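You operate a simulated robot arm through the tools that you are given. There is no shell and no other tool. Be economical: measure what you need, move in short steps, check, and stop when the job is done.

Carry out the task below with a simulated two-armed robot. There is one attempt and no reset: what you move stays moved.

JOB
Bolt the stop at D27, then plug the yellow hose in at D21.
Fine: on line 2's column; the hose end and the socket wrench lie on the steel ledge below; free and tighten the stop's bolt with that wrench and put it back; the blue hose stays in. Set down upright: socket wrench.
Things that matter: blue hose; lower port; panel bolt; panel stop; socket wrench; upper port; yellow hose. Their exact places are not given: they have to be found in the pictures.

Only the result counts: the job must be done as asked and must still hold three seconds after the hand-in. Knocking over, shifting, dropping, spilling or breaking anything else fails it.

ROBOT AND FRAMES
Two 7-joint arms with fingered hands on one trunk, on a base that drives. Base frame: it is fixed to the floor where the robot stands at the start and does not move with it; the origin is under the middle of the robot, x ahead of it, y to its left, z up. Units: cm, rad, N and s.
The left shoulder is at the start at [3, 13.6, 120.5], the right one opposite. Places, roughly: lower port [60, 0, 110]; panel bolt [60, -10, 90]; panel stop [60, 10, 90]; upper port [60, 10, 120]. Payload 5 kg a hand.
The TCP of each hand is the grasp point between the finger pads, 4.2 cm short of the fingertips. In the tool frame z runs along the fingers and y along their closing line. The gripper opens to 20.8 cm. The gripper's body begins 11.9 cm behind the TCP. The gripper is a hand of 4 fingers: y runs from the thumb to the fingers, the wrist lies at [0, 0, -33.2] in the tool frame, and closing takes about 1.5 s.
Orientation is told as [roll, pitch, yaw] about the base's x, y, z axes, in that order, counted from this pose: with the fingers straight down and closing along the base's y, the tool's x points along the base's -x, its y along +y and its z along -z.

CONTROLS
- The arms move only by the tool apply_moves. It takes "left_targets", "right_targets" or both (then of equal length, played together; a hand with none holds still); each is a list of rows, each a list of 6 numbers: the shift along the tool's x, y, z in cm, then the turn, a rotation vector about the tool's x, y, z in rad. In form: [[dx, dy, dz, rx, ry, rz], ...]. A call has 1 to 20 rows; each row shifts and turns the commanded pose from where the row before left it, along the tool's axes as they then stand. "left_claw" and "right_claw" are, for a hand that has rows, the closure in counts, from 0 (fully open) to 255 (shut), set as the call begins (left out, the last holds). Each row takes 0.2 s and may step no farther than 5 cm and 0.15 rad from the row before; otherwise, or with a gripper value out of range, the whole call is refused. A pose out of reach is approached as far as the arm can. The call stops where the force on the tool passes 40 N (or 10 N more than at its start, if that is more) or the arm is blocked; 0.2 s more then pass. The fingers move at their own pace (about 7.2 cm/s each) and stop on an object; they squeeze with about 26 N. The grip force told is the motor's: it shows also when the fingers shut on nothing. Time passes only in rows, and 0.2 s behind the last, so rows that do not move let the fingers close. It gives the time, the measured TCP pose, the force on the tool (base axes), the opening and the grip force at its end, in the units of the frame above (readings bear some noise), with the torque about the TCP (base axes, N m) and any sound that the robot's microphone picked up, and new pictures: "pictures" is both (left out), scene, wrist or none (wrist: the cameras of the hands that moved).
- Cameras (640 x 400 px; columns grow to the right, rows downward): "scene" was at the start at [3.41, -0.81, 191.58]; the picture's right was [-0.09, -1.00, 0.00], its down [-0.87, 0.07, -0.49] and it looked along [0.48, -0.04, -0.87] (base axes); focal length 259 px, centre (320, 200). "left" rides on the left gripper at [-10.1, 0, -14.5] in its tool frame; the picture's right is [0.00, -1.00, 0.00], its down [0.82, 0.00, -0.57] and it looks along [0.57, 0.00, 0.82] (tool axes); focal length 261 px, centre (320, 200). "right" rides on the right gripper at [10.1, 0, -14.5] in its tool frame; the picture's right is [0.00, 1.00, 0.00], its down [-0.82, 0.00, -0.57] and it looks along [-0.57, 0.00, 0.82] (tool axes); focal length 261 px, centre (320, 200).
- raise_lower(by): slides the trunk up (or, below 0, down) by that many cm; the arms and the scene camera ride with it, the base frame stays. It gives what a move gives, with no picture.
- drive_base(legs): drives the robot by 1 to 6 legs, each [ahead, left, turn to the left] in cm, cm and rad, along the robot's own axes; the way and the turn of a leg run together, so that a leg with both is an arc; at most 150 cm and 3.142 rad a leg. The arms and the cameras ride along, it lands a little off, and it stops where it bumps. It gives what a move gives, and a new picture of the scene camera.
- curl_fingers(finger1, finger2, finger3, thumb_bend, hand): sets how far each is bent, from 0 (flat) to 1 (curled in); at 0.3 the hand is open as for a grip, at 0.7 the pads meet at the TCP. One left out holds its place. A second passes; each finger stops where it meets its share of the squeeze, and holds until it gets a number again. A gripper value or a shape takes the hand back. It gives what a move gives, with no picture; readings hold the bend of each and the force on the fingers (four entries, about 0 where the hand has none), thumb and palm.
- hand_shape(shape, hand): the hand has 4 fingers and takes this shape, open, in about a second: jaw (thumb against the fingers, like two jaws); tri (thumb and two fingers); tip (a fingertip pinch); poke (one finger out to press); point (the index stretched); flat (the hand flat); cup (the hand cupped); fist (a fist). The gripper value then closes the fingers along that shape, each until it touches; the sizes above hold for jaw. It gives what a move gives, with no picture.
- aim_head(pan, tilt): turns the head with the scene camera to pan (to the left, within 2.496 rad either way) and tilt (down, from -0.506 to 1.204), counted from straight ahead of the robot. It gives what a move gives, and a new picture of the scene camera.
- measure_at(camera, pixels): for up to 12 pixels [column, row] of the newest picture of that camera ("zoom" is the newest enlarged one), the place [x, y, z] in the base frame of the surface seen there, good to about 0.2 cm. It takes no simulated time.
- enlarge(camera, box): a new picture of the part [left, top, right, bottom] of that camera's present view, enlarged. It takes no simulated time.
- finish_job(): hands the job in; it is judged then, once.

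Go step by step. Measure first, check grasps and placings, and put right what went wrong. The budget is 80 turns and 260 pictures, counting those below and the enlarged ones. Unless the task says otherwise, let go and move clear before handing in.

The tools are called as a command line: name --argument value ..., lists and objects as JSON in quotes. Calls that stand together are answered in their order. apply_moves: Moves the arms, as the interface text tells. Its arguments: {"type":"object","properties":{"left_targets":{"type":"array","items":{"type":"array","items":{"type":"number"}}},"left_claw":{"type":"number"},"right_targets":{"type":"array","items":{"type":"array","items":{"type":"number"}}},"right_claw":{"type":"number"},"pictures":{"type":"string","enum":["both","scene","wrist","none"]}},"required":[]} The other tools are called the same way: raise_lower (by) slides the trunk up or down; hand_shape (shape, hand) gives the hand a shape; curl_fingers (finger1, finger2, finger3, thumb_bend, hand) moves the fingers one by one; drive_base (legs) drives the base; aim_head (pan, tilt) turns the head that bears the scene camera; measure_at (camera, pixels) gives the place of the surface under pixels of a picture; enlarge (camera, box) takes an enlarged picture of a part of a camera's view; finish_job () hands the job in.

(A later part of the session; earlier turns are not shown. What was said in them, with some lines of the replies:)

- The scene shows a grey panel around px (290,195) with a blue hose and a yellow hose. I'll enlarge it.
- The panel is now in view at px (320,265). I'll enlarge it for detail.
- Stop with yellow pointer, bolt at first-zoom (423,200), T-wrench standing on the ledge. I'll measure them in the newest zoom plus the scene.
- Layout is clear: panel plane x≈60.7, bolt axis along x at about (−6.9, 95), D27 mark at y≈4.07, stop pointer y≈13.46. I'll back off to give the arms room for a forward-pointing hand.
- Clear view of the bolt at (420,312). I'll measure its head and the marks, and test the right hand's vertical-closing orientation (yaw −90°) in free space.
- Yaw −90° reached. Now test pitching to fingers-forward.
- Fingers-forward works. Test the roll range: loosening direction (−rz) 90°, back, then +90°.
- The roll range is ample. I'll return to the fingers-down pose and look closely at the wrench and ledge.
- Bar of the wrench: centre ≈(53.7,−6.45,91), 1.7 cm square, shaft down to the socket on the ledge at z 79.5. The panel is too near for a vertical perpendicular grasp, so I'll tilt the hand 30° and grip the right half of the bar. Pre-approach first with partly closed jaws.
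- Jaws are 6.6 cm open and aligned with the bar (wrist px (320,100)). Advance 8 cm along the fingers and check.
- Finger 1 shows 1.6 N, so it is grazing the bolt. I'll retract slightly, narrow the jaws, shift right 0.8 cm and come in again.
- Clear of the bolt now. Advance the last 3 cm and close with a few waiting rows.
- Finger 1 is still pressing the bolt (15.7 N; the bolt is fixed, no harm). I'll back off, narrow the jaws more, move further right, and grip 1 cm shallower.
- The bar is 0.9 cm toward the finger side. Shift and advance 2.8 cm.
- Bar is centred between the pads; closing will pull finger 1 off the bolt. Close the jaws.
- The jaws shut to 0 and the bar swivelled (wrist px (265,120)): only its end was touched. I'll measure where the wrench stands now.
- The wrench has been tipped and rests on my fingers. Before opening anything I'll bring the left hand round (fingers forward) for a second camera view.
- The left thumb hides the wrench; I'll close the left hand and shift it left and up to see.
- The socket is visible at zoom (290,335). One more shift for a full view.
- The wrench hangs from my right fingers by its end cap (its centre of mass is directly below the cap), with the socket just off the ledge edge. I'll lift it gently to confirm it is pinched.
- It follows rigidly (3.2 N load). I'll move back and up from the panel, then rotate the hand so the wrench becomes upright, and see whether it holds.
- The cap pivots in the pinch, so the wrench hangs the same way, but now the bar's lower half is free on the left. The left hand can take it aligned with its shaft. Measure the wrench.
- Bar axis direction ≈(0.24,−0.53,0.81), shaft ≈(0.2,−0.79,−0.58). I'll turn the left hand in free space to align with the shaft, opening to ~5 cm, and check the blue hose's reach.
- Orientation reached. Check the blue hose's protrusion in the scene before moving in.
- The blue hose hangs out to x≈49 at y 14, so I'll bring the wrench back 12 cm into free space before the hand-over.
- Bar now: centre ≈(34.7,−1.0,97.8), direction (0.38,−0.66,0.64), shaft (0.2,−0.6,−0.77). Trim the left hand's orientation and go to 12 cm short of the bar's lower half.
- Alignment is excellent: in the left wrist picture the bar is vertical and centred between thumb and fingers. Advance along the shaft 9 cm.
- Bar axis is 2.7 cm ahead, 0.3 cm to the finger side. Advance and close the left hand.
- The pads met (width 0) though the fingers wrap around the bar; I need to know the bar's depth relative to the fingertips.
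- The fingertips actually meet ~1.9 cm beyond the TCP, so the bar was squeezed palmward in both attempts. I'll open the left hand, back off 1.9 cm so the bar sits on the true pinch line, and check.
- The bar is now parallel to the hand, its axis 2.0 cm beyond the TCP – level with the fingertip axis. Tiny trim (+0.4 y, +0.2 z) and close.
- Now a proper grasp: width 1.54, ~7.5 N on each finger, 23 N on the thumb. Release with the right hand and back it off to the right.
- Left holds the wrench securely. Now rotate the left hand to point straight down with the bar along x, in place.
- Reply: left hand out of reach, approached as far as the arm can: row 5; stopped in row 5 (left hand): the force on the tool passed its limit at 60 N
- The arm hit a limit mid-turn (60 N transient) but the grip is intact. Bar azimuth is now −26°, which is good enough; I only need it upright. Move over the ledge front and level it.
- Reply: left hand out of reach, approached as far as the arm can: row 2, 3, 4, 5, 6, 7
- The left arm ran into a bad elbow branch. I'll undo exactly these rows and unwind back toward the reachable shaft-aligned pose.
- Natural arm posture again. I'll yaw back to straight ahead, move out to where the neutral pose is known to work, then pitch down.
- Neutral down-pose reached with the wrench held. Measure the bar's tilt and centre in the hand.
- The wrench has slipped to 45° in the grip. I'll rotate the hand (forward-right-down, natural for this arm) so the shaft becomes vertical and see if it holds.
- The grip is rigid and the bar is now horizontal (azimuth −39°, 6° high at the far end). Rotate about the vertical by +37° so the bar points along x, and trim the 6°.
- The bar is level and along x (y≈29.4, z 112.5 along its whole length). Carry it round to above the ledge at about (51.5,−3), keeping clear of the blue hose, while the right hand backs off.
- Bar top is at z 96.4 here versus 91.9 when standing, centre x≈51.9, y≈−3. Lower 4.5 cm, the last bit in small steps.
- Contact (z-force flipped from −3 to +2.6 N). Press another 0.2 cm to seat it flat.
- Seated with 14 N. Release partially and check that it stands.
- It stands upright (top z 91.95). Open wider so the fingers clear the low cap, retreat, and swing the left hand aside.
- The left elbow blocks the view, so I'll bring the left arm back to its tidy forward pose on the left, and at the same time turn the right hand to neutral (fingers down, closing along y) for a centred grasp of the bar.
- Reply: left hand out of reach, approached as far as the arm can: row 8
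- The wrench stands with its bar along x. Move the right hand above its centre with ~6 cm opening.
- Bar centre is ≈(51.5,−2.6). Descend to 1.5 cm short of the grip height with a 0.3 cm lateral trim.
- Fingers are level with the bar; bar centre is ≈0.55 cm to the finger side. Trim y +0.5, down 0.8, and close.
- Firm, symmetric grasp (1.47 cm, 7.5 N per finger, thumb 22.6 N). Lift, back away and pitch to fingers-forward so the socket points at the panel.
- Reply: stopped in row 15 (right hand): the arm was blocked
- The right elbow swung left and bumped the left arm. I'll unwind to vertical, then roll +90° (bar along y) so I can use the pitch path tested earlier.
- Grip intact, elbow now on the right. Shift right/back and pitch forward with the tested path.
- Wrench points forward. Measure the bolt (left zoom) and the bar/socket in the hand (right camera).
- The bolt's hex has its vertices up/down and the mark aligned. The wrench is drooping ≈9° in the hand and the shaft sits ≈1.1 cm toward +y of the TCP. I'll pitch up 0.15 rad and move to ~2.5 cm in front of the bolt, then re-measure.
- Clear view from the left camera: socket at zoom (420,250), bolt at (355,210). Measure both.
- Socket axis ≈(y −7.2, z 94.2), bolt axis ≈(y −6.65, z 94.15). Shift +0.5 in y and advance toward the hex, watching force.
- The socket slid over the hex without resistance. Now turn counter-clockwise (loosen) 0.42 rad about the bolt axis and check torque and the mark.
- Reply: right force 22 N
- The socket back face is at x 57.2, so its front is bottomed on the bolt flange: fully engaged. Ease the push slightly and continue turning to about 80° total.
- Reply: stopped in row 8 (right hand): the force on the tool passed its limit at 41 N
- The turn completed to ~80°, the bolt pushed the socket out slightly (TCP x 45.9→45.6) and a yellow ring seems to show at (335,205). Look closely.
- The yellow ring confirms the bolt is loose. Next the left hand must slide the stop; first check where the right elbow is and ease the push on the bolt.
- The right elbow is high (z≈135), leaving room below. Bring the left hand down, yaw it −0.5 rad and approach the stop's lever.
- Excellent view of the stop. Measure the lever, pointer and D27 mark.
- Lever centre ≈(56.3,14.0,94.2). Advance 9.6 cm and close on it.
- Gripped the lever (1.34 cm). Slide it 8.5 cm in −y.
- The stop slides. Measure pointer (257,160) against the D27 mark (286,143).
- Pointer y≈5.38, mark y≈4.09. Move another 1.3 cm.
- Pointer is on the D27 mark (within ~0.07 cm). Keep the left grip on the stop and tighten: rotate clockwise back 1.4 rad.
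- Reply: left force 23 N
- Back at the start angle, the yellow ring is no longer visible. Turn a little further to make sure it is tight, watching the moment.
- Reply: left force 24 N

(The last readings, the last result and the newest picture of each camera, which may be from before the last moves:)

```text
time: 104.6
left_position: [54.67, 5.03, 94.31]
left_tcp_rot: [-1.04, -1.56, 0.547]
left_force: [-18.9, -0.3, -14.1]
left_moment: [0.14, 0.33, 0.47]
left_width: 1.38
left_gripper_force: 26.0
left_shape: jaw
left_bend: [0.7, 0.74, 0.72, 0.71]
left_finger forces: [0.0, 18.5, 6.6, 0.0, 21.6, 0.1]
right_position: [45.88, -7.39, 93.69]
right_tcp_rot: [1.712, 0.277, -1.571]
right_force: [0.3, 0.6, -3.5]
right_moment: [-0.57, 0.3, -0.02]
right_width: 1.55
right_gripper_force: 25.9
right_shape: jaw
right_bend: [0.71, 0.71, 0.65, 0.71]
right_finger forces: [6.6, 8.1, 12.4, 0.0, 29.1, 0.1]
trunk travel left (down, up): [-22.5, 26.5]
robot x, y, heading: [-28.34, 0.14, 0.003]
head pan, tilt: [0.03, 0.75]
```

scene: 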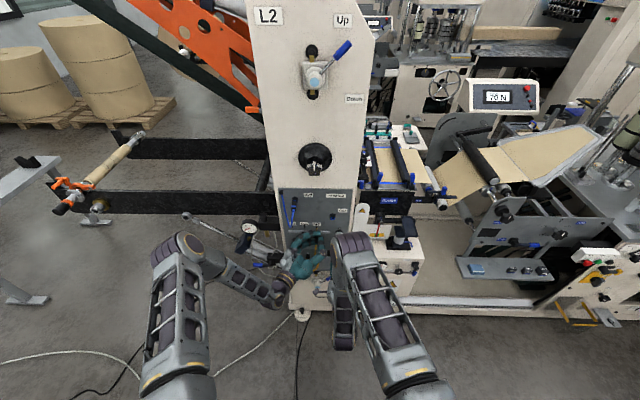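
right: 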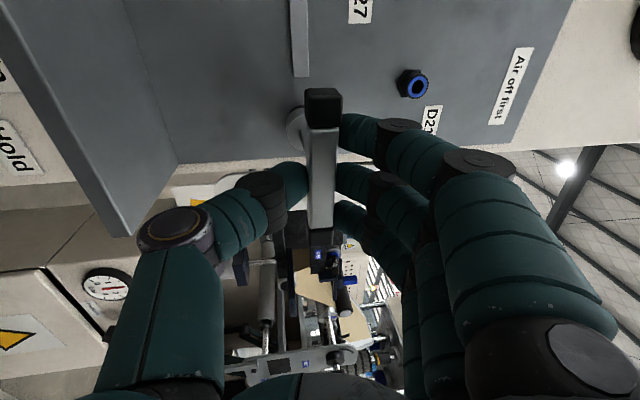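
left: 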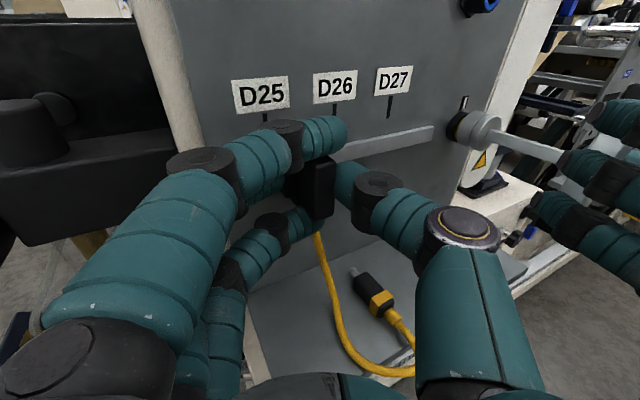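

Torque is building (−0.57 N·m). One more step, then back it off and inspect the dial marks.

apply_moves --right_targets '[[0.036, -0.1, 0.0, 0, -0.0204, 0.1385], [0, 0, 0, 0, 0, 0]]' --pictures "none"

apply_moves --right_targets '[[-0.036, 0.1, 0, 0, 0.0204, -0.1385], [-0.036, 0.1, 0, 0, 0.0204, -0.1385], [0, 0.146, -0.989, 0, 0, 0], [0, 0.146, -0.989, 0, 0, 0], [0, 0.29, -1.98, 0, 0, 0], [0, 0.44, -2.97, 0, 0, 0], [0, 0, 0, 0, 0, 0]]' --pictures "scene"

enlarge --camera "left" --box '[400, 60, 560, 180]'

enlarge --camera "scene" --box '[300, 215, 360, 250]'

```text
time: 105.2
left_position: [54.67, 5.1, 94.33]
left_tcp_rot: [-1.044, -1.562, 0.551]
left_force: [-18.4, -0.8, -13.4]
left_moment: [0.09, 0.29, 0.42]
left_width: 1.38
left_gripper_force: 26.8
left_shape: jaw
left_bend: [0.7, 0.74, 0.72, 0.71]
left_finger forces: [0.0, 18.4, 6.7, 0.0, 21.4, 0.0]
right_position: [45.9, -7.22, 93.61]
right_tcp_rot: [1.712, 0.416, -1.573]
right_force: [-0.3, -0.7, -3.3]
right_moment: [-0.79, 0.3, -0.02]
right_width: 1.55
right_gripper_force: 26.0
right_shape: jaw
right_bend: [0.71, 0.71, 0.64, 0.71]
right_finger forces: [5.8, 8.5, 13.9, 0.0, 30.1, 0.1]
trunk travel left (down, up): [-22.5, 26.5]
robot x, y, heading: [-28.23, -0.11, 0.005]
head pan, tilt: [0.03, 0.75]
```

```text
time: 106.8
left_position: [54.68, 5.2, 94.3]
left_tcp_rot: [-0.997, -1.562, 0.505]
left_force: [-13.2, -2.2, -14.5]
left_moment: [0.11, 0.33, 0.41]
left_width: 1.41
left_gripper_force: 25.8
left_shape: jaw
left_bend: [0.7, 0.74, 0.72, 0.71]
left_finger forces: [0.0, 17.8, 7.4, 0.1, 21.9, 0.0]
right_position: [38.88, -7.58, 93.67]
right_tcp_rot: [1.71, 0.137, -1.57]
right_force: [0.3, 0.8, -3.4]
right_moment: [0.0, 0.28, -0.02]
right_width: 1.54
right_gripper_force: 25.8
right_shape: jaw
right_bend: [0.71, 0.71, 0.71, 0.71]
right_finger forces: [8.7, 8.2, 8.4, 0.0, 28.0, 0.0]
trunk travel left (down, up): [-22.5, 26.5]
robot x, y, heading: [-28.36, 0.26, 0.002]
head pan, tilt: [0.03, 0.75]
```

scene: 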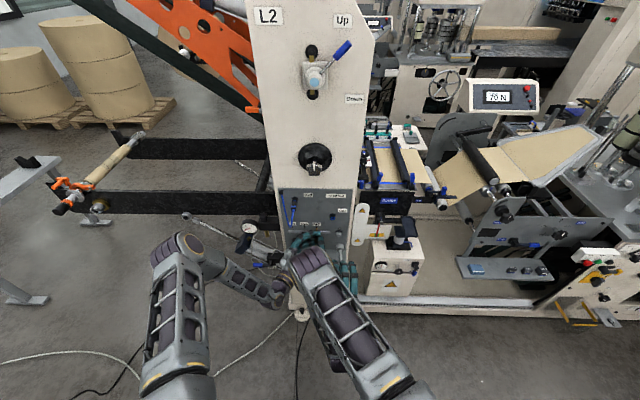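

```text
3.33 times, centred on (480, 120) of left
```

zoom: 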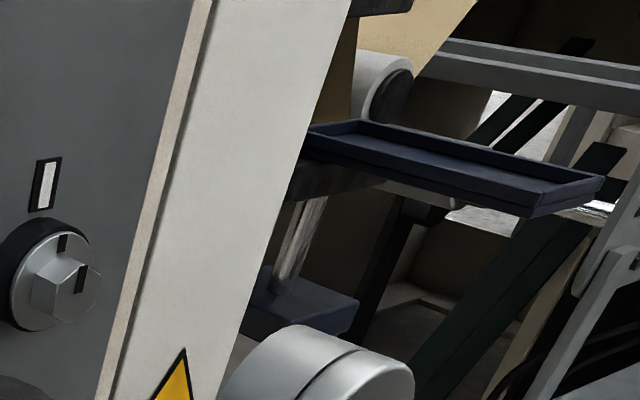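

```text
10.67 times, centred on (330, 232) of scene
5 turns are left
```

zoom: 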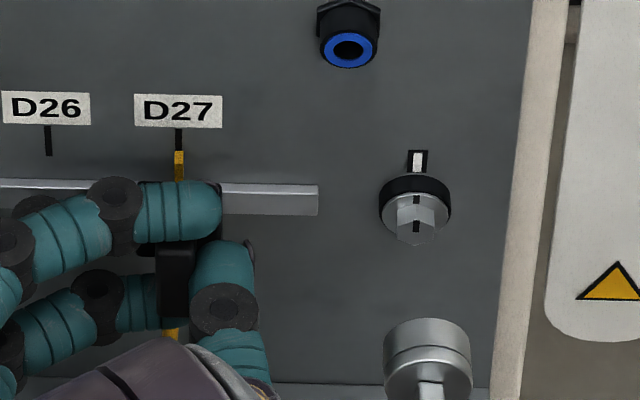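

The bolt's marks are aligned (tight) and the pointer is on D27. Only 5 turns are left, so I'll chain: left releases and withdraws; right turns the wrench upright and sets it on the ledge near its old place.

apply_moves --left_targets '[[0, 0, 0, 0, 0, 0], [0, 0, 0, 0, 0, 0], [0, 0, 0, 0, 0, 0], [0, 0, 0, 0, 0, 0], [0, 0, -3, 0, 0, 0], [0, 0, -4, 0, 0, 0], [0, 0, -4, 0, 0, 0], [-1.6, 3.04, -2.76, 0, 0, 0], [-1.6, 3.04, -2.76, 0, 0, 0], [-1.6, 3.04, -2.76, 0, 0, 0], [-1.6, 3.04, -2.76, 0, 0, 0], [-1.6, 3.04, -2.76, 0, 0, 0]]' --left_claw 170 --pictures "none"

apply_moves --right_targets '[[0, 0, 0, 0, 0.0204, -0.1385], [-0.8, 4.57, -0.64, 0, 0, 0], [-0.8, 4.57, -0.64, 0, 0, 0], [-0.8, 4.57, -0.64, 0, 0, 0], [0, 0, 0, 0.1428, 0, 0], [0, 0, 0, 0.1428, 0, 0], [0, 0, 0, 0.1428, 0, 0], [0, 0, 0, 0.1428, 0, 0], [0, 0, 0, 0.1428, 0, 0], [0, 0, 0, 0.1428, 0, 0], [0, 0, 0, 0.1428, 0, 0], [0, 0, 0, 0.1428, 0, 0], [0, 0, 0, 0.1428, 0, 0], [0, 0, 0, 0.1428, 0, 0], [0, 0, 0, 0.1428, 0, 0], [0, 0, 0, 0, 0, 0]]' --pictures "none"

apply_moves --right_targets '[[0.59, 2.8, 2.44, 0, 0, 0], [0.59, 2.8, 2.44, 0, 0, 0], [0.59, 2.8, 2.44, 0, 0, 0], [0.59, 2.8, 2.44, 0, 0, 0], [0.59, 2.8, 2.44, 0, 0, 0], [0, 0, 0, 0, 0, 0]]' --pictures "both"

enlarge --camera "scene" --box '[290, 215, 380, 285]'

measure_at --camera "right" --pixels '[[320, 110], [320, 150], [320, 200], [320, 225]]'

enlarge --camera "left" --box '[240, 60, 640, 310]'

```text
time: 109.4
left_position: [40.12, 30.25, 102.05]
left_tcp_rot: [-1.224, -1.564, 0.73]
left_force: [-0.3, 0.9, 0.6]
left_moment: [0.0, 0.0, 0.05]
left_width: 6.9
left_gripper_force: 0.1
left_shape: jaw
left_bend: [0.74, 0.74, 0.74, 0.7]
left_finger forces: [0.0, 0.0, 0.0, 0.0, 0.1, 0.1]
right_position: [38.89, -7.49, 93.71]
right_tcp_rot: [1.712, 0.137, -1.575]
right_force: [-1.4, -0.3, -2.7]
right_moment: [0.01, 0.29, -0.04]
right_width: 1.53
right_gripper_force: 25.9
right_shape: jaw
right_bend: [0.71, 0.71, 0.71, 0.71]
right_finger forces: [8.7, 8.2, 8.3, 0.1, 28.0, 0.0]
trunk travel left (down, up): [-22.5, 26.5]
robot x, y, heading: [-28.17, 0.19, 0.0]
head pan, tilt: [0.03, 0.75]
```

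```text
time: 112.8
left_position: [40.03, 30.22, 102.18]
left_tcp_rot: [-1.13, -1.563, 0.639]
left_force: [0.5, 0.4, 0.4]
left_moment: [0.02, 0.02, 0.0]
left_width: 6.92
left_gripper_force: 0.1
left_shape: jaw
left_bend: [0.74, 0.74, 0.74, 0.7]
left_finger forces: [0.1, 0.0, 0.0, 0.1, 0.0, 0.0]
right_position: [34.9, -9.81, 107.17]
right_tcp_rot: [0.141, -0.003, -1.573]
right_force: [-0.5, 0.1, -3.3]
right_moment: [-0.02, -0.07, -0.03]
right_width: 1.51
right_gripper_force: 26.0
right_shape: jaw
right_bend: [0.71, 0.71, 0.71, 0.71]
right_finger forces: [8.3, 7.6, 8.1, 0.0, 24.0, 0.0]
trunk travel left (down, up): [-22.5, 26.5]
robot x, y, heading: [-27.7, -0.1, 0.006]
head pan, tilt: [0.03, 0.75]
```

```text
time: 114.2
left_position: [40.13, 30.2, 102.11]
left_tcp_rot: [-1.125, -1.562, 0.635]
left_force: [0.3, 0.3, -0.1]
left_moment: [0.01, 0.04, 0.05]
left_width: 6.9
left_gripper_force: 0.0
left_shape: jaw
left_bend: [0.74, 0.74, 0.74, 0.7]
left_finger forces: [0.0, 0.0, 0.0, 0.1, 0.0, 0.0]
right_position: [50.59, -6.88, 96.97]
right_tcp_rot: [0.143, -0.003, -1.57]
right_force: [0.8, -0.3, -2.3]
right_moment: [0.0, -0.07, 0.0]
right_width: 1.51
right_gripper_force: 26.1
right_shape: jaw
right_bend: [0.71, 0.71, 0.71, 0.71]
right_finger forces: [8.1, 7.8, 8.0, 0.0, 23.7, 0.0]
trunk travel left (down, up): [-22.5, 26.5]
robot x, y, heading: [-28.01, -0.24, -0.001]
head pan, tilt: [0.03, 0.75]
```

scene: 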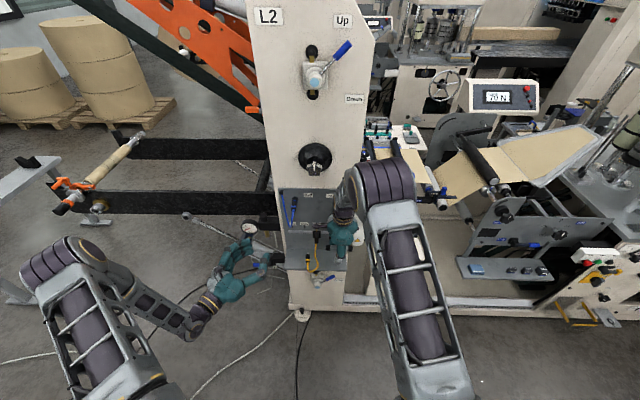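
right: 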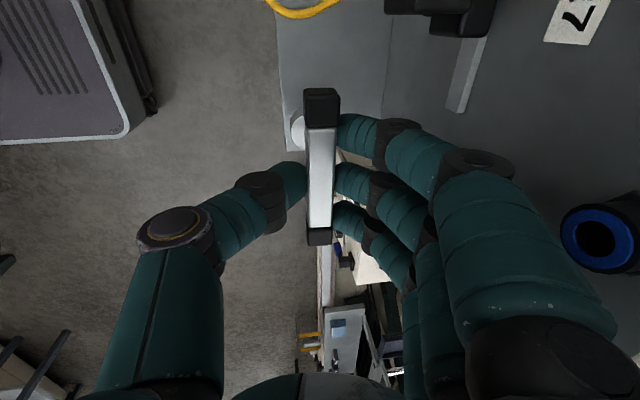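

```text
5.71 times, centred on (335, 250) of scene
```

zoom: 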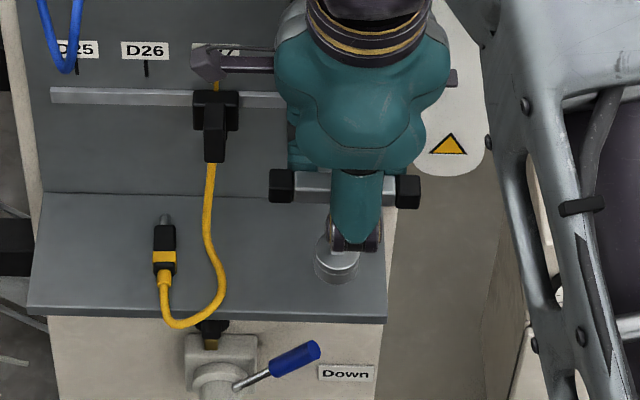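

```text
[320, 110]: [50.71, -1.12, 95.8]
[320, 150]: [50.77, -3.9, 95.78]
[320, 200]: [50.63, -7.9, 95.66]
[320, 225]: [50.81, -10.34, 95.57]
```

```text
1.60 times, centred on (440, 185) of left
4 turns are left
```

zoom: 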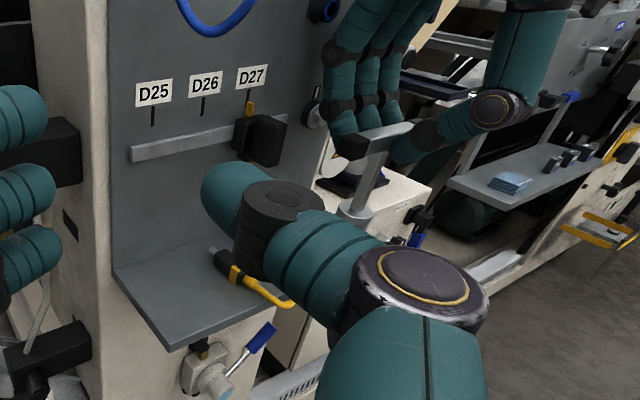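

The wrench hangs upright 3.75 cm above the ledge at (50.8,−6.3), and the plug is visible at scene zoom (163,245). I'll measure the plug, set the wrench down, release, retreat, and swing the right hand to a staging point before the plug.

enlarge --camera "scene" --box '[291, 248, 323, 268]'

measure_at --camera "zoom" --pixels '[[330, 105], [330, 150], [330, 184], [300, 184], [360, 184], [335, 255], [340, 300], [345, 340]]'

apply_moves --right_targets '[[0, -0.219, 1.484, 0, 0, 0], [0, -0.219, 1.484, 0, 0, 0], [0, -0.058, 0.396, 0, 0, 0], [0, -0.036, 0.247, 0, 0, 0], [0, -0.022, 0.148, 0, 0, 0], [0, -0.022, 0.148, 0, 0, 0], [0, 0, 0, 0, 0, 0]]' --pictures "none"

apply_moves --right_targets '[[0, 0, 0, 0, 0, 0], [0, 0, 0, 0, 0, 0], [0, 0, 0, 0, 0, 0], [0, 0, 0, 0, 0, 0], [0, 0, -2, 0, 0, 0], [0, 0, -3, 0, 0, 0], [0, 0, -4, 0, 0, 0], [0, 0, -4, 0, 0, 0]]' --right_claw 195 --pictures "wrist"

apply_moves --right_targets '[[0, 0, 0, 0, 0, -0.1428], [0, 0, 0, 0, 0, -0.1428], [0, 0, 0, 0, 0, -0.1428], [0, 0, 0, 0, 0, -0.1428], [0, 0, 0, 0, 0, -0.1428], [0, 0, 0, 0, 0, -0.1428], [0, 0, 0, 0, 0, -0.1428], [0, 0, 0, 0, 0, -0.1428], [0, 0, 0, 0, 0, -0.1428], [0, 0, 0, 0, 0, -0.1428], [0, 0, 0, 0, 0, -0.1428], [0, 0, 0, 0, -0.055, 0], [2.79, 3.04, 1.39, 0, 0, 0], [2.79, 3.04, 1.39, 0, 0, 0], [2.79, 3.04, 1.39, 0, 0, 0], [2.79, 3.04, 1.39, 0, 0, 0], [2.79, 3.04, 1.39, 0, 0, 0]]' --pictures "both"

enlarge --camera "scene" --box '[290, 215, 370, 275]'

measure_at --camera "scene" --pixels '[[333, 211], [334, 214], [332, 217]]'

```text
16.00 times, centred on (307, 258) of scene
```

zoom: 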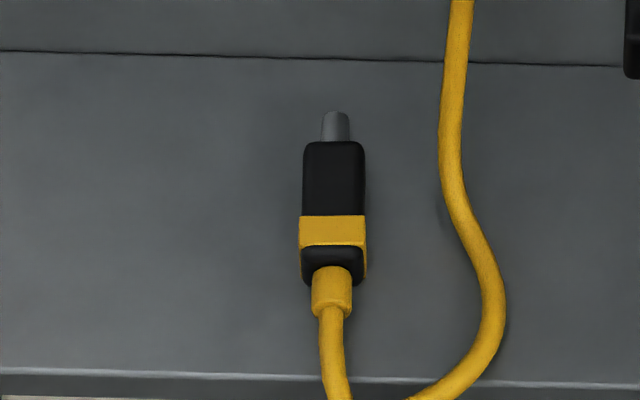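

```text
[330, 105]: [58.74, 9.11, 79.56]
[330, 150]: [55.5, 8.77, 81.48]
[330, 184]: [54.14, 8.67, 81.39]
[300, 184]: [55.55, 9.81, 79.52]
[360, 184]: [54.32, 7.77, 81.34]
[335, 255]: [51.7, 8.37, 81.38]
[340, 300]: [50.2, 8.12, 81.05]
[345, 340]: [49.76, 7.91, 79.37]
```

```text
time: 115.8
left_position: [40.06, 30.24, 102.19]
left_tcp_rot: [-1.149, -1.561, 0.656]
left_force: [-0.2, -0.1, -0.4]
left_moment: [-0.02, 0.01, 0.01]
left_width: 6.9
left_gripper_force: 0.0
left_shape: jaw
left_bend: [0.74, 0.74, 0.74, 0.7]
left_finger forces: [0.0, 0.0, 0.0, 0.1, 0.0, 0.1]
right_position: [50.71, -6.91, 93.21]
right_tcp_rot: [0.147, -0.004, -1.57]
right_force: [1.8, -0.6, 19.6]
right_moment: [-0.14, -0.14, 0.04]
right_width: 1.57
right_gripper_force: 26.1
right_shape: jaw
right_bend: [0.71, 0.71, 0.71, 0.71]
right_finger forces: [9.8, 10.4, 10.8, 0.0, 28.0, 0.1]
trunk travel left (down, up): [-22.5, 26.5]
robot x, y, heading: [-28.44, -0.36, -0.001]
head pan, tilt: [0.03, 0.75]
```

```text
time: 117.6
left_position: [40.12, 30.24, 102.12]
left_tcp_rot: [-1.106, -1.564, 0.615]
left_force: [-1.1, 0.5, -1.2]
left_moment: [-0.01, 0.0, 0.03]
left_width: 6.9
left_gripper_force: 0.0
left_shape: jaw
left_bend: [0.74, 0.74, 0.74, 0.7]
left_finger forces: [0.0, 0.1, 0.0, 0.1, 0.0, 0.1]
right_position: [48.79, -6.52, 105.83]
right_tcp_rot: [0.141, -0.004, -1.573]
right_force: [-1.2, 1.1, -1.2]
right_moment: [0.01, -0.12, -0.01]
right_width: 4.87
right_gripper_force: 0.0
right_shape: jaw
right_bend: [0.73, 0.73, 0.73, 0.7]
right_finger forces: [0.0, 0.0, 0.0, 0.1, 0.1, 0.0]
trunk travel left (down, up): [-22.5, 26.5]
robot x, y, heading: [-27.96, -0.08, 0.001]
head pan, tilt: [0.03, 0.75]
```

right: 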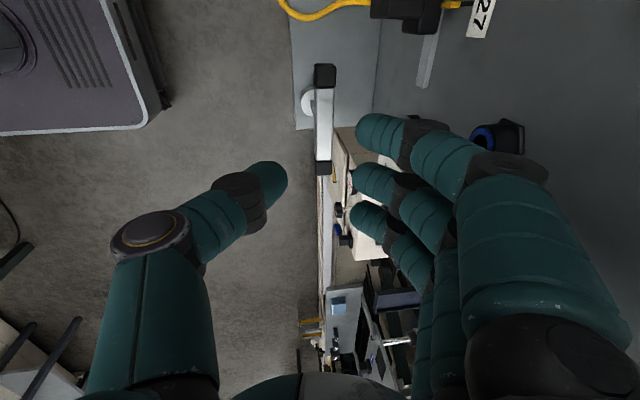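

```text
time: 121.2
left_position: [40.02, 30.33, 102.0]
left_tcp_rot: [-1.165, -1.562, 0.675]
left_force: [0.3, 1.6, -0.3]
left_moment: [-0.03, -0.04, -0.08]
left_width: 6.91
left_gripper_force: 0.1
left_shape: jaw
left_bend: [0.74, 0.74, 0.74, 0.7]
left_finger forces: [0.1, 0.0, 0.0, 0.1, 0.0, 0.0]
right_position: [36.46, 8.52, 96.27]
right_tcp_rot: [-0.007, -0.199, -0.001]
right_force: [0.6, 0.5, 0.7]
right_moment: [-0.07, 0.05, -0.02]
right_width: 4.86
right_gripper_force: 0.0
right_shape: jaw
right_bend: [0.73, 0.73, 0.73, 0.7]
right_finger forces: [0.0, 0.1, 0.0, 0.1, 0.0, 0.1]
trunk travel left (down, up): [-22.5, 26.5]
robot x, y, heading: [-27.72, -0.08, 0.005]
head pan, tilt: [0.03, 0.75]
```

scene: 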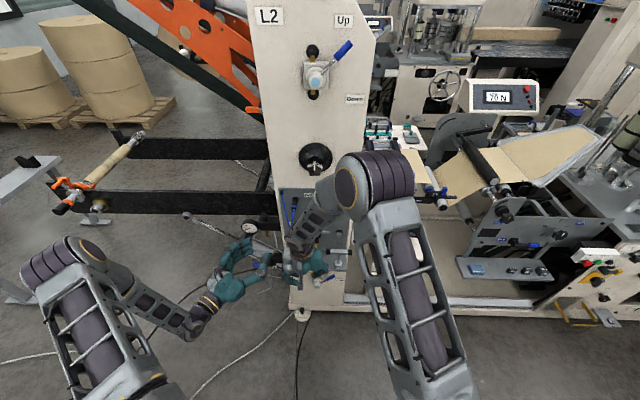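
right: 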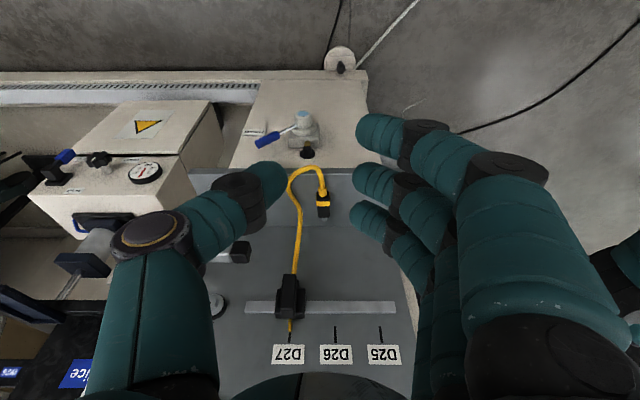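

```text
6.67 times, centred on (330, 245) of scene
```

zoom: 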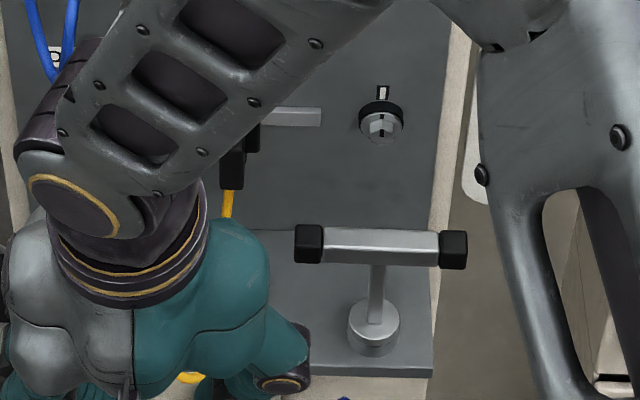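

```text
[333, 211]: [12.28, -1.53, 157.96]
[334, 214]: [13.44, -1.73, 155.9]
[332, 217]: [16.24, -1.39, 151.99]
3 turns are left
```

The wrench stands upright back on the ledge. With 3 turns left: now grasp the plug (measured centre ≈(52.6,8.5), top z 81.45, yawed 0.12 rad), lift it and stage it in front of D21, with measurements for the final alignment.

apply_moves --right_targets '[[-3.19, 0.025, 2.56, 0, 0, 0], [-3.19, 0.025, 2.56, 0, 0, 0], [-3.19, 0.025, 2.56, 0, 0, 0], [-3.19, 0.025, 2.56, 0, 0, 0], [0, 0, 0, 0, 0, -0.12], [0, 0, 3, 0, 0, 0], [0, 0, 2, 0, 0, 0], [0, 0, 1, 0, 0, 0], [0, 0, 0, 0, 0, 0]]' --right_claw 211 --pictures "wrist"

apply_moves --right_targets '[[0, 0, 0, 0, 0, 0], [0, 0, 0, 0, 0, 0], [0, 0, 0, 0, 0, 0], [0, 0, 0, 0, 0, 0], [0, 0, 0, 0, 0, 0]]' --right_claw 255 --pictures "wrist"

apply_moves --right_targets '[[0, 0, -2, 0, 0, 0], [0, 0, -2, 0, 0, 0], [0, 0, 0, 0, 0, 0.12], [2.53, -0.87, -3.3, 0, 0, 0], [2.53, -0.87, -3.3, 0, 0, 0], [2.53, -0.87, -3.3, 0, 0, 0], [-0.86, -0.67, -4.25, 0, 0, 0], [-0.86, -0.67, -4.25, 0, 0, 0], [-0.86, -0.67, -4.25, 0, 0, 0], [-2.45, -2.5, 0.5, 0, 0, 0], [-2.45, -2.5, 0.5, 0, 0, 0], [-2.45, -2.5, 0.5, 0, 0, 0], [0, 0, 0, 0, 0, 0]]' --pictures "both"

measure_at --camera "right" --pixels '[[320, 195], [320, 207], [320, 215], [320, 220], [320, 226], [320, 240], [320, 246], [320, 252], [320, 258], [312, 248], [328, 248], [320, 266]]'

enlarge --camera "right" --box '[256, 160, 384, 288]'

measure_at --camera "zoom" --pixels '[[320, 150], [320, 180], [320, 200], [320, 220], [320, 240], [320, 260], [320, 275], [320, 290], [320, 310], [295, 275], [345, 275], [320, 330]]'

enlarge --camera "left" --box '[340, 0, 640, 190]'

```text
time: 123.0
left_position: [40.04, 30.25, 102.23]
left_tcp_rot: [-1.16, -1.562, 0.671]
left_force: [0.7, -0.4, -0.7]
left_moment: [0.0, -0.07, -0.07]
left_width: 6.9
left_gripper_force: 0.1
left_shape: jaw
left_bend: [0.74, 0.74, 0.74, 0.7]
left_finger forces: [0.1, 0.1, 0.0, 0.1, 0.0, 0.1]
right_position: [52.3, 9.16, 83.92]
right_tcp_rot: [-0.019, -0.203, 0.125]
right_force: [-15.6, 5.0, 31.7]
right_moment: [0.63, 1.62, 0.02]
right_width: 3.78
right_gripper_force: 0.1
right_shape: jaw
right_bend: [0.77, 0.73, 0.73, 0.7]
right_finger forces: [31.0, 3.2, 0.0, 0.0, 0.0, 0.0]
trunk travel left (down, up): [-22.5, 26.5]
robot x, y, heading: [-28.14, -0.13, 0.008]
head pan, tilt: [0.03, 0.75]
stopped in row 8 (right hand): the force on the tool passed its limit at 44 N (the readings are from after the stop); the commanded pose is now the measured one
```

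right: 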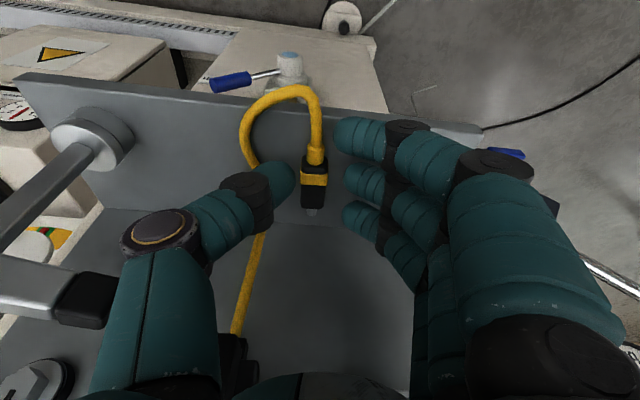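

```text
time: 124.2
left_position: [39.86, 30.26, 102.33]
left_tcp_rot: [-1.286, -1.564, 0.796]
left_force: [-0.3, 0.8, 0.0]
left_moment: [-0.01, -0.01, 0.0]
left_width: 6.92
left_gripper_force: 0.1
left_shape: jaw
left_bend: [0.74, 0.74, 0.74, 0.7]
left_finger forces: [0.0, 0.0, 0.1, 0.1, 0.1, 0.0]
right_position: [52.25, 9.02, 84.02]
right_tcp_rot: [-0.022, -0.203, 0.122]
right_force: [-8.4, 9.2, 39.5]
right_moment: [1.08, 1.61, -0.27]
right_width: 1.73
right_gripper_force: 25.9
right_shape: jaw
right_bend: [0.77, 0.73, 0.69, 0.71]
right_finger forces: [33.1, 19.3, 7.7, 0.0, 20.1, 0.0]
trunk travel left (down, up): [-22.5, 26.5]
robot x, y, heading: [-28.43, -0.09, 0.003]
head pan, tilt: [0.03, 0.75]
```

right: 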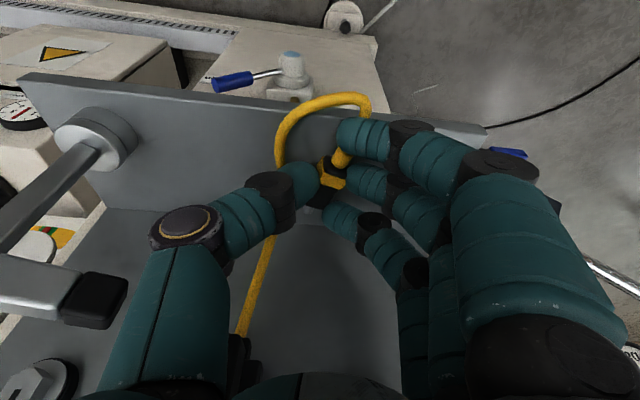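

```text
time: 127.0
left_position: [40.06, 30.38, 102.12]
left_tcp_rot: [-1.153, -1.561, 0.662]
left_force: [-0.4, 0.3, -0.2]
left_moment: [0.0, 0.03, -0.03]
left_width: 6.92
left_gripper_force: 0.2
left_shape: jaw
left_bend: [0.74, 0.74, 0.74, 0.7]
left_finger forces: [0.0, 0.0, 0.0, 0.0, 0.0, 0.1]
right_position: [49.72, -3.26, 108.69]
right_tcp_rot: [0.004, -0.201, 0.001]
right_force: [0.1, 1.1, 0.0]
right_moment: [-0.07, -0.03, -0.02]
right_width: 1.49
right_gripper_force: 25.8
right_shape: jaw
right_bend: [0.75, 0.73, 0.69, 0.71]
right_finger forces: [0.0, 11.3, 7.3, 0.0, 19.4, 0.1]
trunk travel left (down, up): [-22.5, 26.5]
robot x, y, heading: [-28.37, -0.24, 0.005]
head pan, tilt: [0.03, 0.75]
```

scene: 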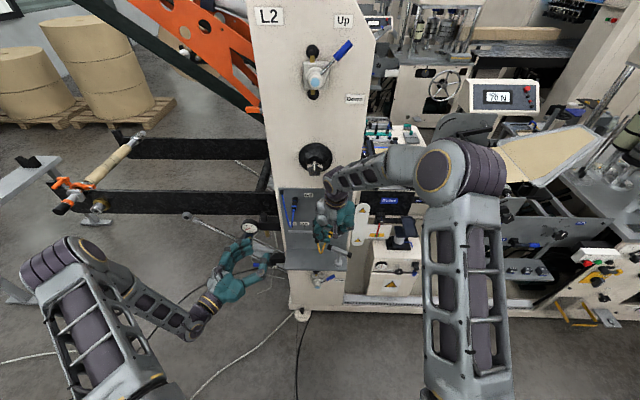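
right: 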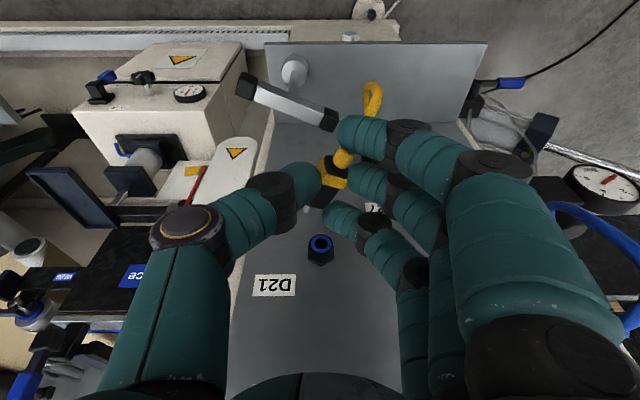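

```text
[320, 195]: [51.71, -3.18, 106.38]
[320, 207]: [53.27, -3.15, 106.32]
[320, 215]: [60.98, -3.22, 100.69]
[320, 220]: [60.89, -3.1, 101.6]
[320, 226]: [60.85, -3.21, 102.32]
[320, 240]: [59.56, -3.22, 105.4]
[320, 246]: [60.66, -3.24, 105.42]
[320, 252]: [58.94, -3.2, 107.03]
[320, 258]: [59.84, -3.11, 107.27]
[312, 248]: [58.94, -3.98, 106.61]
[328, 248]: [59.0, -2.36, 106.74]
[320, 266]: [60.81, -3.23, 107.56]
```

```text
3.12 times, centred on (320, 224) of right
```

zoom: 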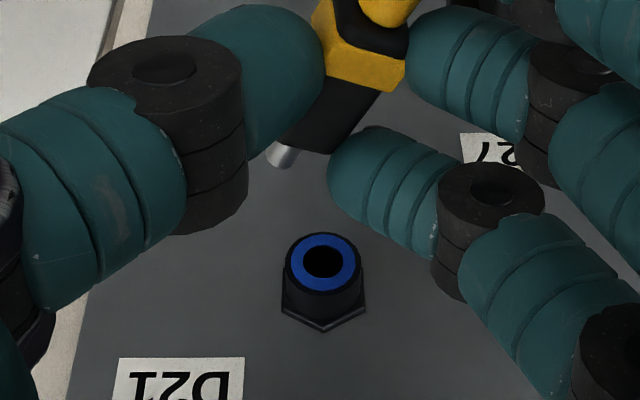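

```text
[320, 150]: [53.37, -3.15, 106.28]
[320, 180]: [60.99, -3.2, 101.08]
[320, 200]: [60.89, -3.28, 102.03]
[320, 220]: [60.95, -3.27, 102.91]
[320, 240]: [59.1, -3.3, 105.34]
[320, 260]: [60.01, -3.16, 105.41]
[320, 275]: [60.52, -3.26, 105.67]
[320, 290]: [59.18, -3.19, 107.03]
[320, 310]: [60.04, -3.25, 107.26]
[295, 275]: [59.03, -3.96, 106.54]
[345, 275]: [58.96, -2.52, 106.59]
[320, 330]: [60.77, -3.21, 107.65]
```

```text
2.11 times, centred on (490, 95) of left
2 turns are left
```

zoom: 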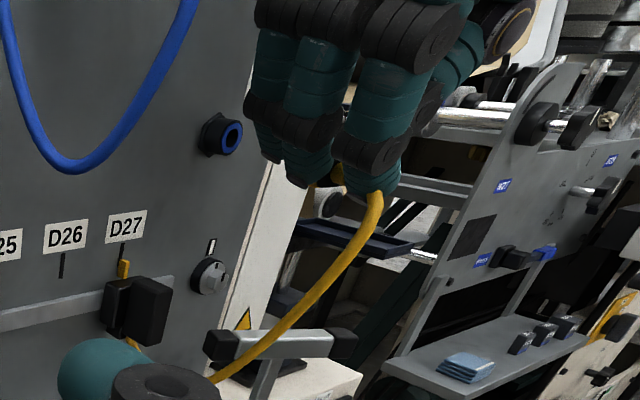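

The plug is held but yawed about −0.46 rad (nose at zoom (285,155)); port centre is ≈(58.95,−3.22,106.08). I'll yaw the hand to square the plug, align it with the port axis, advance to just short, and measure again.

apply_moves --right_targets '[[0, 0, 0, -0.0229, 0, -0.1127], [0, 0, 0, -0.0229, 0, -0.1127], [0, 0, 0, -0.0229, 0, -0.1127], [0, 0, 0, -0.0229, 0, -0.1127], [-1.4, -1.2, -0.09, 0, 0, 0], [-1.4, -1.2, -0.09, 0, 0, 0], [0, 0, 0, 0, 0, 0], [0, 0, 0, 0, 0, 0]]' --pictures "both"

enlarge --camera "left" --box '[400, 20, 560, 140]'

enlarge --camera "scene" --box '[300, 200, 370, 270]'

enlarge --camera "right" --box '[256, 150, 384, 278]'

measure_at --camera "zoom" --pixels '[[300, 60], [320, 60], [340, 60], [360, 60], [280, 100], [300, 100], [320, 100], [340, 100], [360, 100], [380, 100], [320, 130], [340, 130]]'

measure_at --camera "zoom" --pixels '[[280, 160], [300, 160], [320, 160], [340, 160], [300, 190], [320, 190], [340, 190], [300, 220], [320, 220], [340, 220], [320, 250], [340, 250]]'

measure_at --camera "zoom" --pixels '[[240, 160], [260, 190], [240, 190], [220, 190], [260, 220], [240, 220], [220, 220], [260, 250], [240, 250], [280, 250], [280, 220], [280, 190]]'

```text
time: 128.8
left_position: [40.1, 30.31, 101.95]
left_tcp_rot: [-1.056, -1.562, 0.561]
left_force: [0.5, 0.0, 0.6]
left_moment: [0.01, -0.02, 0.02]
left_width: 6.9
left_gripper_force: 0.0
left_shape: jaw
left_bend: [0.74, 0.74, 0.74, 0.7]
left_finger forces: [0.0, 0.0, 0.0, 0.0, 0.0, 0.1]
right_position: [53.12, -4.33, 109.35]
right_tcp_rot: [0.002, -0.203, 0.46]
right_force: [0.4, -0.6, -0.4]
right_moment: [0.0, 0.04, 0.02]
right_width: 1.47
right_gripper_force: 25.5
right_shape: jaw
right_bend: [0.75, 0.73, 0.69, 0.71]
right_finger forces: [0.0, 11.4, 7.2, 0.0, 19.4, 0.1]
trunk travel left (down, up): [-22.5, 26.5]
robot x, y, heading: [-28.48, -0.02, 0.002]
head pan, tilt: [0.03, 0.75]
```

scene: 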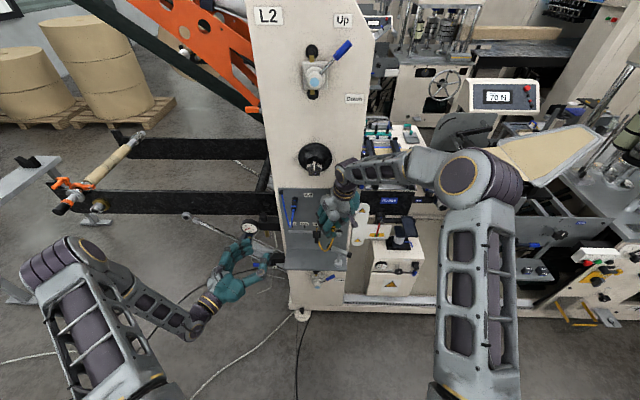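
right: 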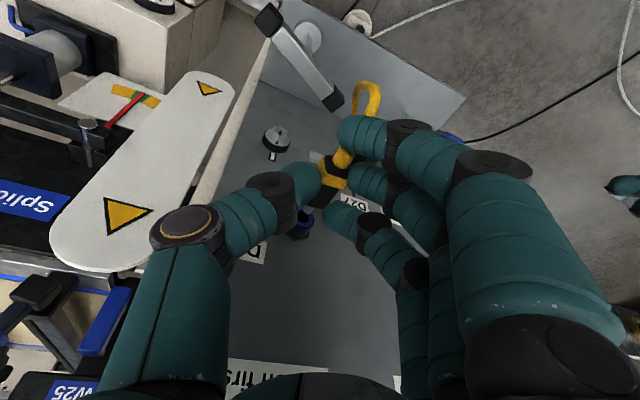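

```text
3.33 times, centred on (480, 80) of left
```

zoom: 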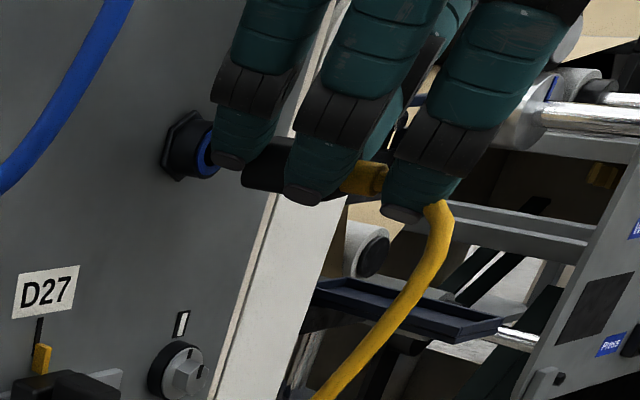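

```text
5.71 times, centred on (335, 235) of scene
```

zoom: 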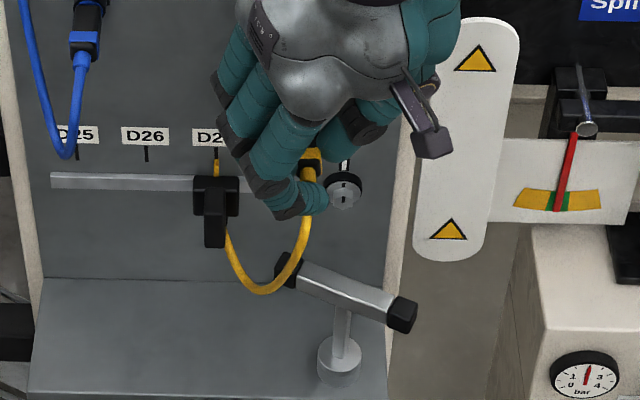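

```text
3.12 times, centred on (320, 214) of right
```

zoom: 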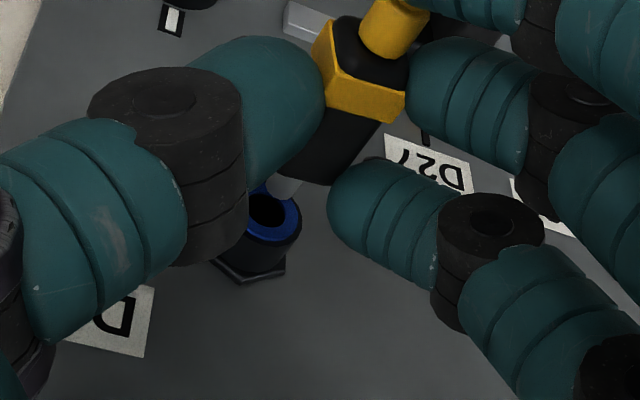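

```text
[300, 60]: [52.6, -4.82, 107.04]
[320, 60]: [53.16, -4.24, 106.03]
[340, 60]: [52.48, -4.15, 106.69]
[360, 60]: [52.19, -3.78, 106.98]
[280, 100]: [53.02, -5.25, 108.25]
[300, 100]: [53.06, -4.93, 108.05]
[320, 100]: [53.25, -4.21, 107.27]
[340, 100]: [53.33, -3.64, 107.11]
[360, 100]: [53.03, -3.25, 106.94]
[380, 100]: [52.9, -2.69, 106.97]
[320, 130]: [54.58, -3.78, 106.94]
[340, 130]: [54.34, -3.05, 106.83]
```

```text
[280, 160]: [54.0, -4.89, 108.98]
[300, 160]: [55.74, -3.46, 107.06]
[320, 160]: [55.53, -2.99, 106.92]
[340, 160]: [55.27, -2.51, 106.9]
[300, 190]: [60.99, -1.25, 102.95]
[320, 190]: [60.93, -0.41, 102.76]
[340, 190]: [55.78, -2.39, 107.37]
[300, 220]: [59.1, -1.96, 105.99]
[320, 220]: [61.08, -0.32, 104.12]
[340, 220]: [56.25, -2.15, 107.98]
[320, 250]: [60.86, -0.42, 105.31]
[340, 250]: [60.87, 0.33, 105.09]
```

```text
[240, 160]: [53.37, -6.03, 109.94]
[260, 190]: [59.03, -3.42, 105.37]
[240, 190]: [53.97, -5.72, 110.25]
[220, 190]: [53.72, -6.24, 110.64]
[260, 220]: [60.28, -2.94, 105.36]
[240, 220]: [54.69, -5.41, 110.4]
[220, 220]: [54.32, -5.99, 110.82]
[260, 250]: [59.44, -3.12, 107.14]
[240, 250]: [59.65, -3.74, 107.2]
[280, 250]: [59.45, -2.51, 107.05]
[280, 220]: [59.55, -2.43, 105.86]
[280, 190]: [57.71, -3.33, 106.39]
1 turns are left
```

The plug is now square and on the port axis (plug axis y≈−3.15, z≈106.0; port y≈−3.2, z≈106.1) with the nose ~0.9 cm from the face. Last turn: push in until it seats, release, back away and hand in.

Stop bolted at D27, wrench back upright on the ledge, yellow hose pushed into D21; the seating of the plug is not checked afterwards, since no turn remains.

apply_moves --right_targets '[[0, 0, -0.1, 0, 0, 0], [-0.878, -0.444, 0.178, 0, 0, 0], [-0.263, -0.133, 0.053, 0, 0, 0], [-0.263, -0.133, 0.053, 0, 0, 0], [-0.263, -0.133, 0.053, 0, 0, 0], [-0.263, -0.133, 0.053, 0, 0, 0], [-0.263, -0.133, 0.053, 0, 0, 0], [0, 0, 0, 0, 0, 0]]' --pictures "none"

apply_moves --right_targets '[[-0.263, -0.133, 0.053, 0, 0, 0], [-0.263, -0.133, 0.053, 0, 0, 0], [0, 0, 0, 0, 0, 0]]' --pictures "none"

apply_moves --right_targets '[[0, 0, 0, 0, 0, 0], [0, 0, 0, 0, 0, 0], [0, 0, 0, 0, 0, 0], [0, 0, 0, 0, 0, 0], [0, 0, 0, 0, 0, 0], [0, 0, 0, 0, 0, 0]]' --right_claw 150 --pictures "none"

apply_moves --right_targets '[[-0.4, 0, -1.96, 0, 0, 0], [-0.4, 0, -1.96, 0, 0, 0], [2.93, 1.48, -0.59, 0, 0, 0], [2.93, 1.48, -0.59, 0, 0, 0], [2.93, 1.48, -0.59, 0, 0, 0], [0, 0, 0, 0, 0, 0]]' --pictures "none"

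finish_job

```text
time: 130.6
left_position: [39.88, 30.14, 102.13]
left_tcp_rot: [-1.17, -1.564, 0.678]
left_force: [-0.1, 1.0, 0.2]
left_moment: [-0.04, -0.01, 0.01]
left_width: 6.92
left_gripper_force: 0.1
left_shape: jaw
left_bend: [0.74, 0.74, 0.74, 0.7]
left_finger forces: [0.0, 0.0, 0.0, 0.1, 0.0, 0.0]
right_position: [55.26, -4.27, 109.6]
right_tcp_rot: [0.002, -0.201, 0.464]
right_force: [-25.5, -3.3, 3.0]
right_moment: [0.02, 0.73, 0.21]
right_width: 1.53
right_gripper_force: 26.8
right_shape: jaw
right_bend: [0.75, 0.73, 0.69, 0.71]
right_finger forces: [0.8, 11.7, 8.4, 0.0, 24.9, 0.0]
trunk travel left (down, up): [-22.5, 26.5]
robot x, y, heading: [-28.17, 0.13, 0.003]
head pan, tilt: [0.03, 0.75]
```

```text
time: 131.2
left_position: [39.96, 30.34, 102.23]
left_tcp_rot: [-1.145, -1.564, 0.653]
left_force: [0.5, 0.1, -0.7]
left_moment: [-0.02, -0.03, -0.04]
left_width: 6.92
left_gripper_force: 0.1
left_shape: jaw
left_bend: [0.74, 0.74, 0.74, 0.7]
left_finger forces: [0.0, 0.0, 0.0, 0.1, 0.0, 0.1]
right_position: [55.39, -4.27, 109.52]
right_tcp_rot: [0.004, -0.192, 0.462]
right_force: [-21.9, -2.6, 9.3]
right_moment: [0.1, 0.28, 0.2]
right_width: 1.58
right_gripper_force: 26.1
right_shape: jaw
right_bend: [0.74, 0.72, 0.69, 0.71]
right_finger forces: [5.5, 12.3, 15.0, 0.0, 29.2, 0.0]
trunk travel left (down, up): [-22.5, 26.5]
robot x, y, heading: [-28.16, -0.26, -0.001]
head pan, tilt: [0.03, 0.75]
stopped in row 2 (right hand): the force on the tool passed its limit at 41 N (the readings are from after the stop); the commanded pose is now the measured one
```

```text
time: 132.6
left_position: [40.09, 30.24, 101.96]
left_tcp_rot: [-1.07, -1.562, 0.581]
left_force: [0.5, -0.4, 0.5]
left_moment: [0.01, 0.01, 0.0]
left_width: 6.91
left_gripper_force: 0.1
left_shape: jaw
left_bend: [0.74, 0.74, 0.74, 0.7]
left_finger forces: [0.0, 0.0, 0.0, 0.0, 0.1, 0.0]
right_position: [55.85, -4.35, 109.55]
right_tcp_rot: [0.003, -0.197, 0.461]
right_force: [0.2, -0.1, 0.6]
right_moment: [0.01, -0.02, -0.02]
right_width: 8.48
right_gripper_force: 0.0
right_shape: jaw
right_bend: [0.73, 0.73, 0.73, 0.7]
right_finger forces: [0.0, 0.1, 0.0, 0.0, 0.0, 0.0]
trunk travel left (down, up): [-22.5, 26.5]
robot x, y, heading: [-28.4, -0.11, 0.008]
head pan, tilt: [0.03, 0.75]
```

```text
time: 134.0
left_position: [40.19, 30.3, 101.93]
left_tcp_rot: [-1.017, -1.562, 0.527]
left_force: [0.8, 0.1, 0.7]
left_moment: [-0.04, -0.03, -0.03]
left_width: 6.93
left_gripper_force: 0.0
left_shape: jaw
left_bend: [0.74, 0.74, 0.74, 0.7]
left_finger forces: [0.0, 0.1, 0.0, 0.0, 0.0, 0.0]
right_position: [45.7, -4.48, 113.16]
right_tcp_rot: [0.004, -0.197, 0.46]
right_force: [0.4, -0.5, -0.9]
right_moment: [0.02, 0.1, 0.0]
right_width: 8.5
right_gripper_force: 0.1
right_shape: jaw
right_bend: [0.73, 0.73, 0.73, 0.7]
right_finger forces: [0.0, 0.0, 0.1, 0.1, 0.0, 0.0]
trunk travel left (down, up): [-22.5, 26.5]
robot x, y, heading: [-27.88, 0.03, 0.005]
head pan, tilt: [0.03, 0.75]
```

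```text
The job is handed in.
```

I handed the job in. The stop is bolted at D27 and the yellow hose is pushed into D21, but I had no turn left to look at the panel after the last push.

- **Stop and bolt:** The pointer was within about 0.1 cm of the D27 mark. The bolt was turned back until it resisted and its marks lined up.
- **Yellow hose:** The plug went in until the push force passed 40 N, then I let go and backed away. I saw no picture of it seated and heard no click.
- **Wrench:** I set it back upright on the ledge, about 3 cm nearer the front than before. It tipped over into my fingers early on and had to be caught and set down again. The hose later swung its bar round. It still looked upright in the last picture I took, before the final push.
- **Blue hose:** I steered around it, and it was still plugged in when last seen.
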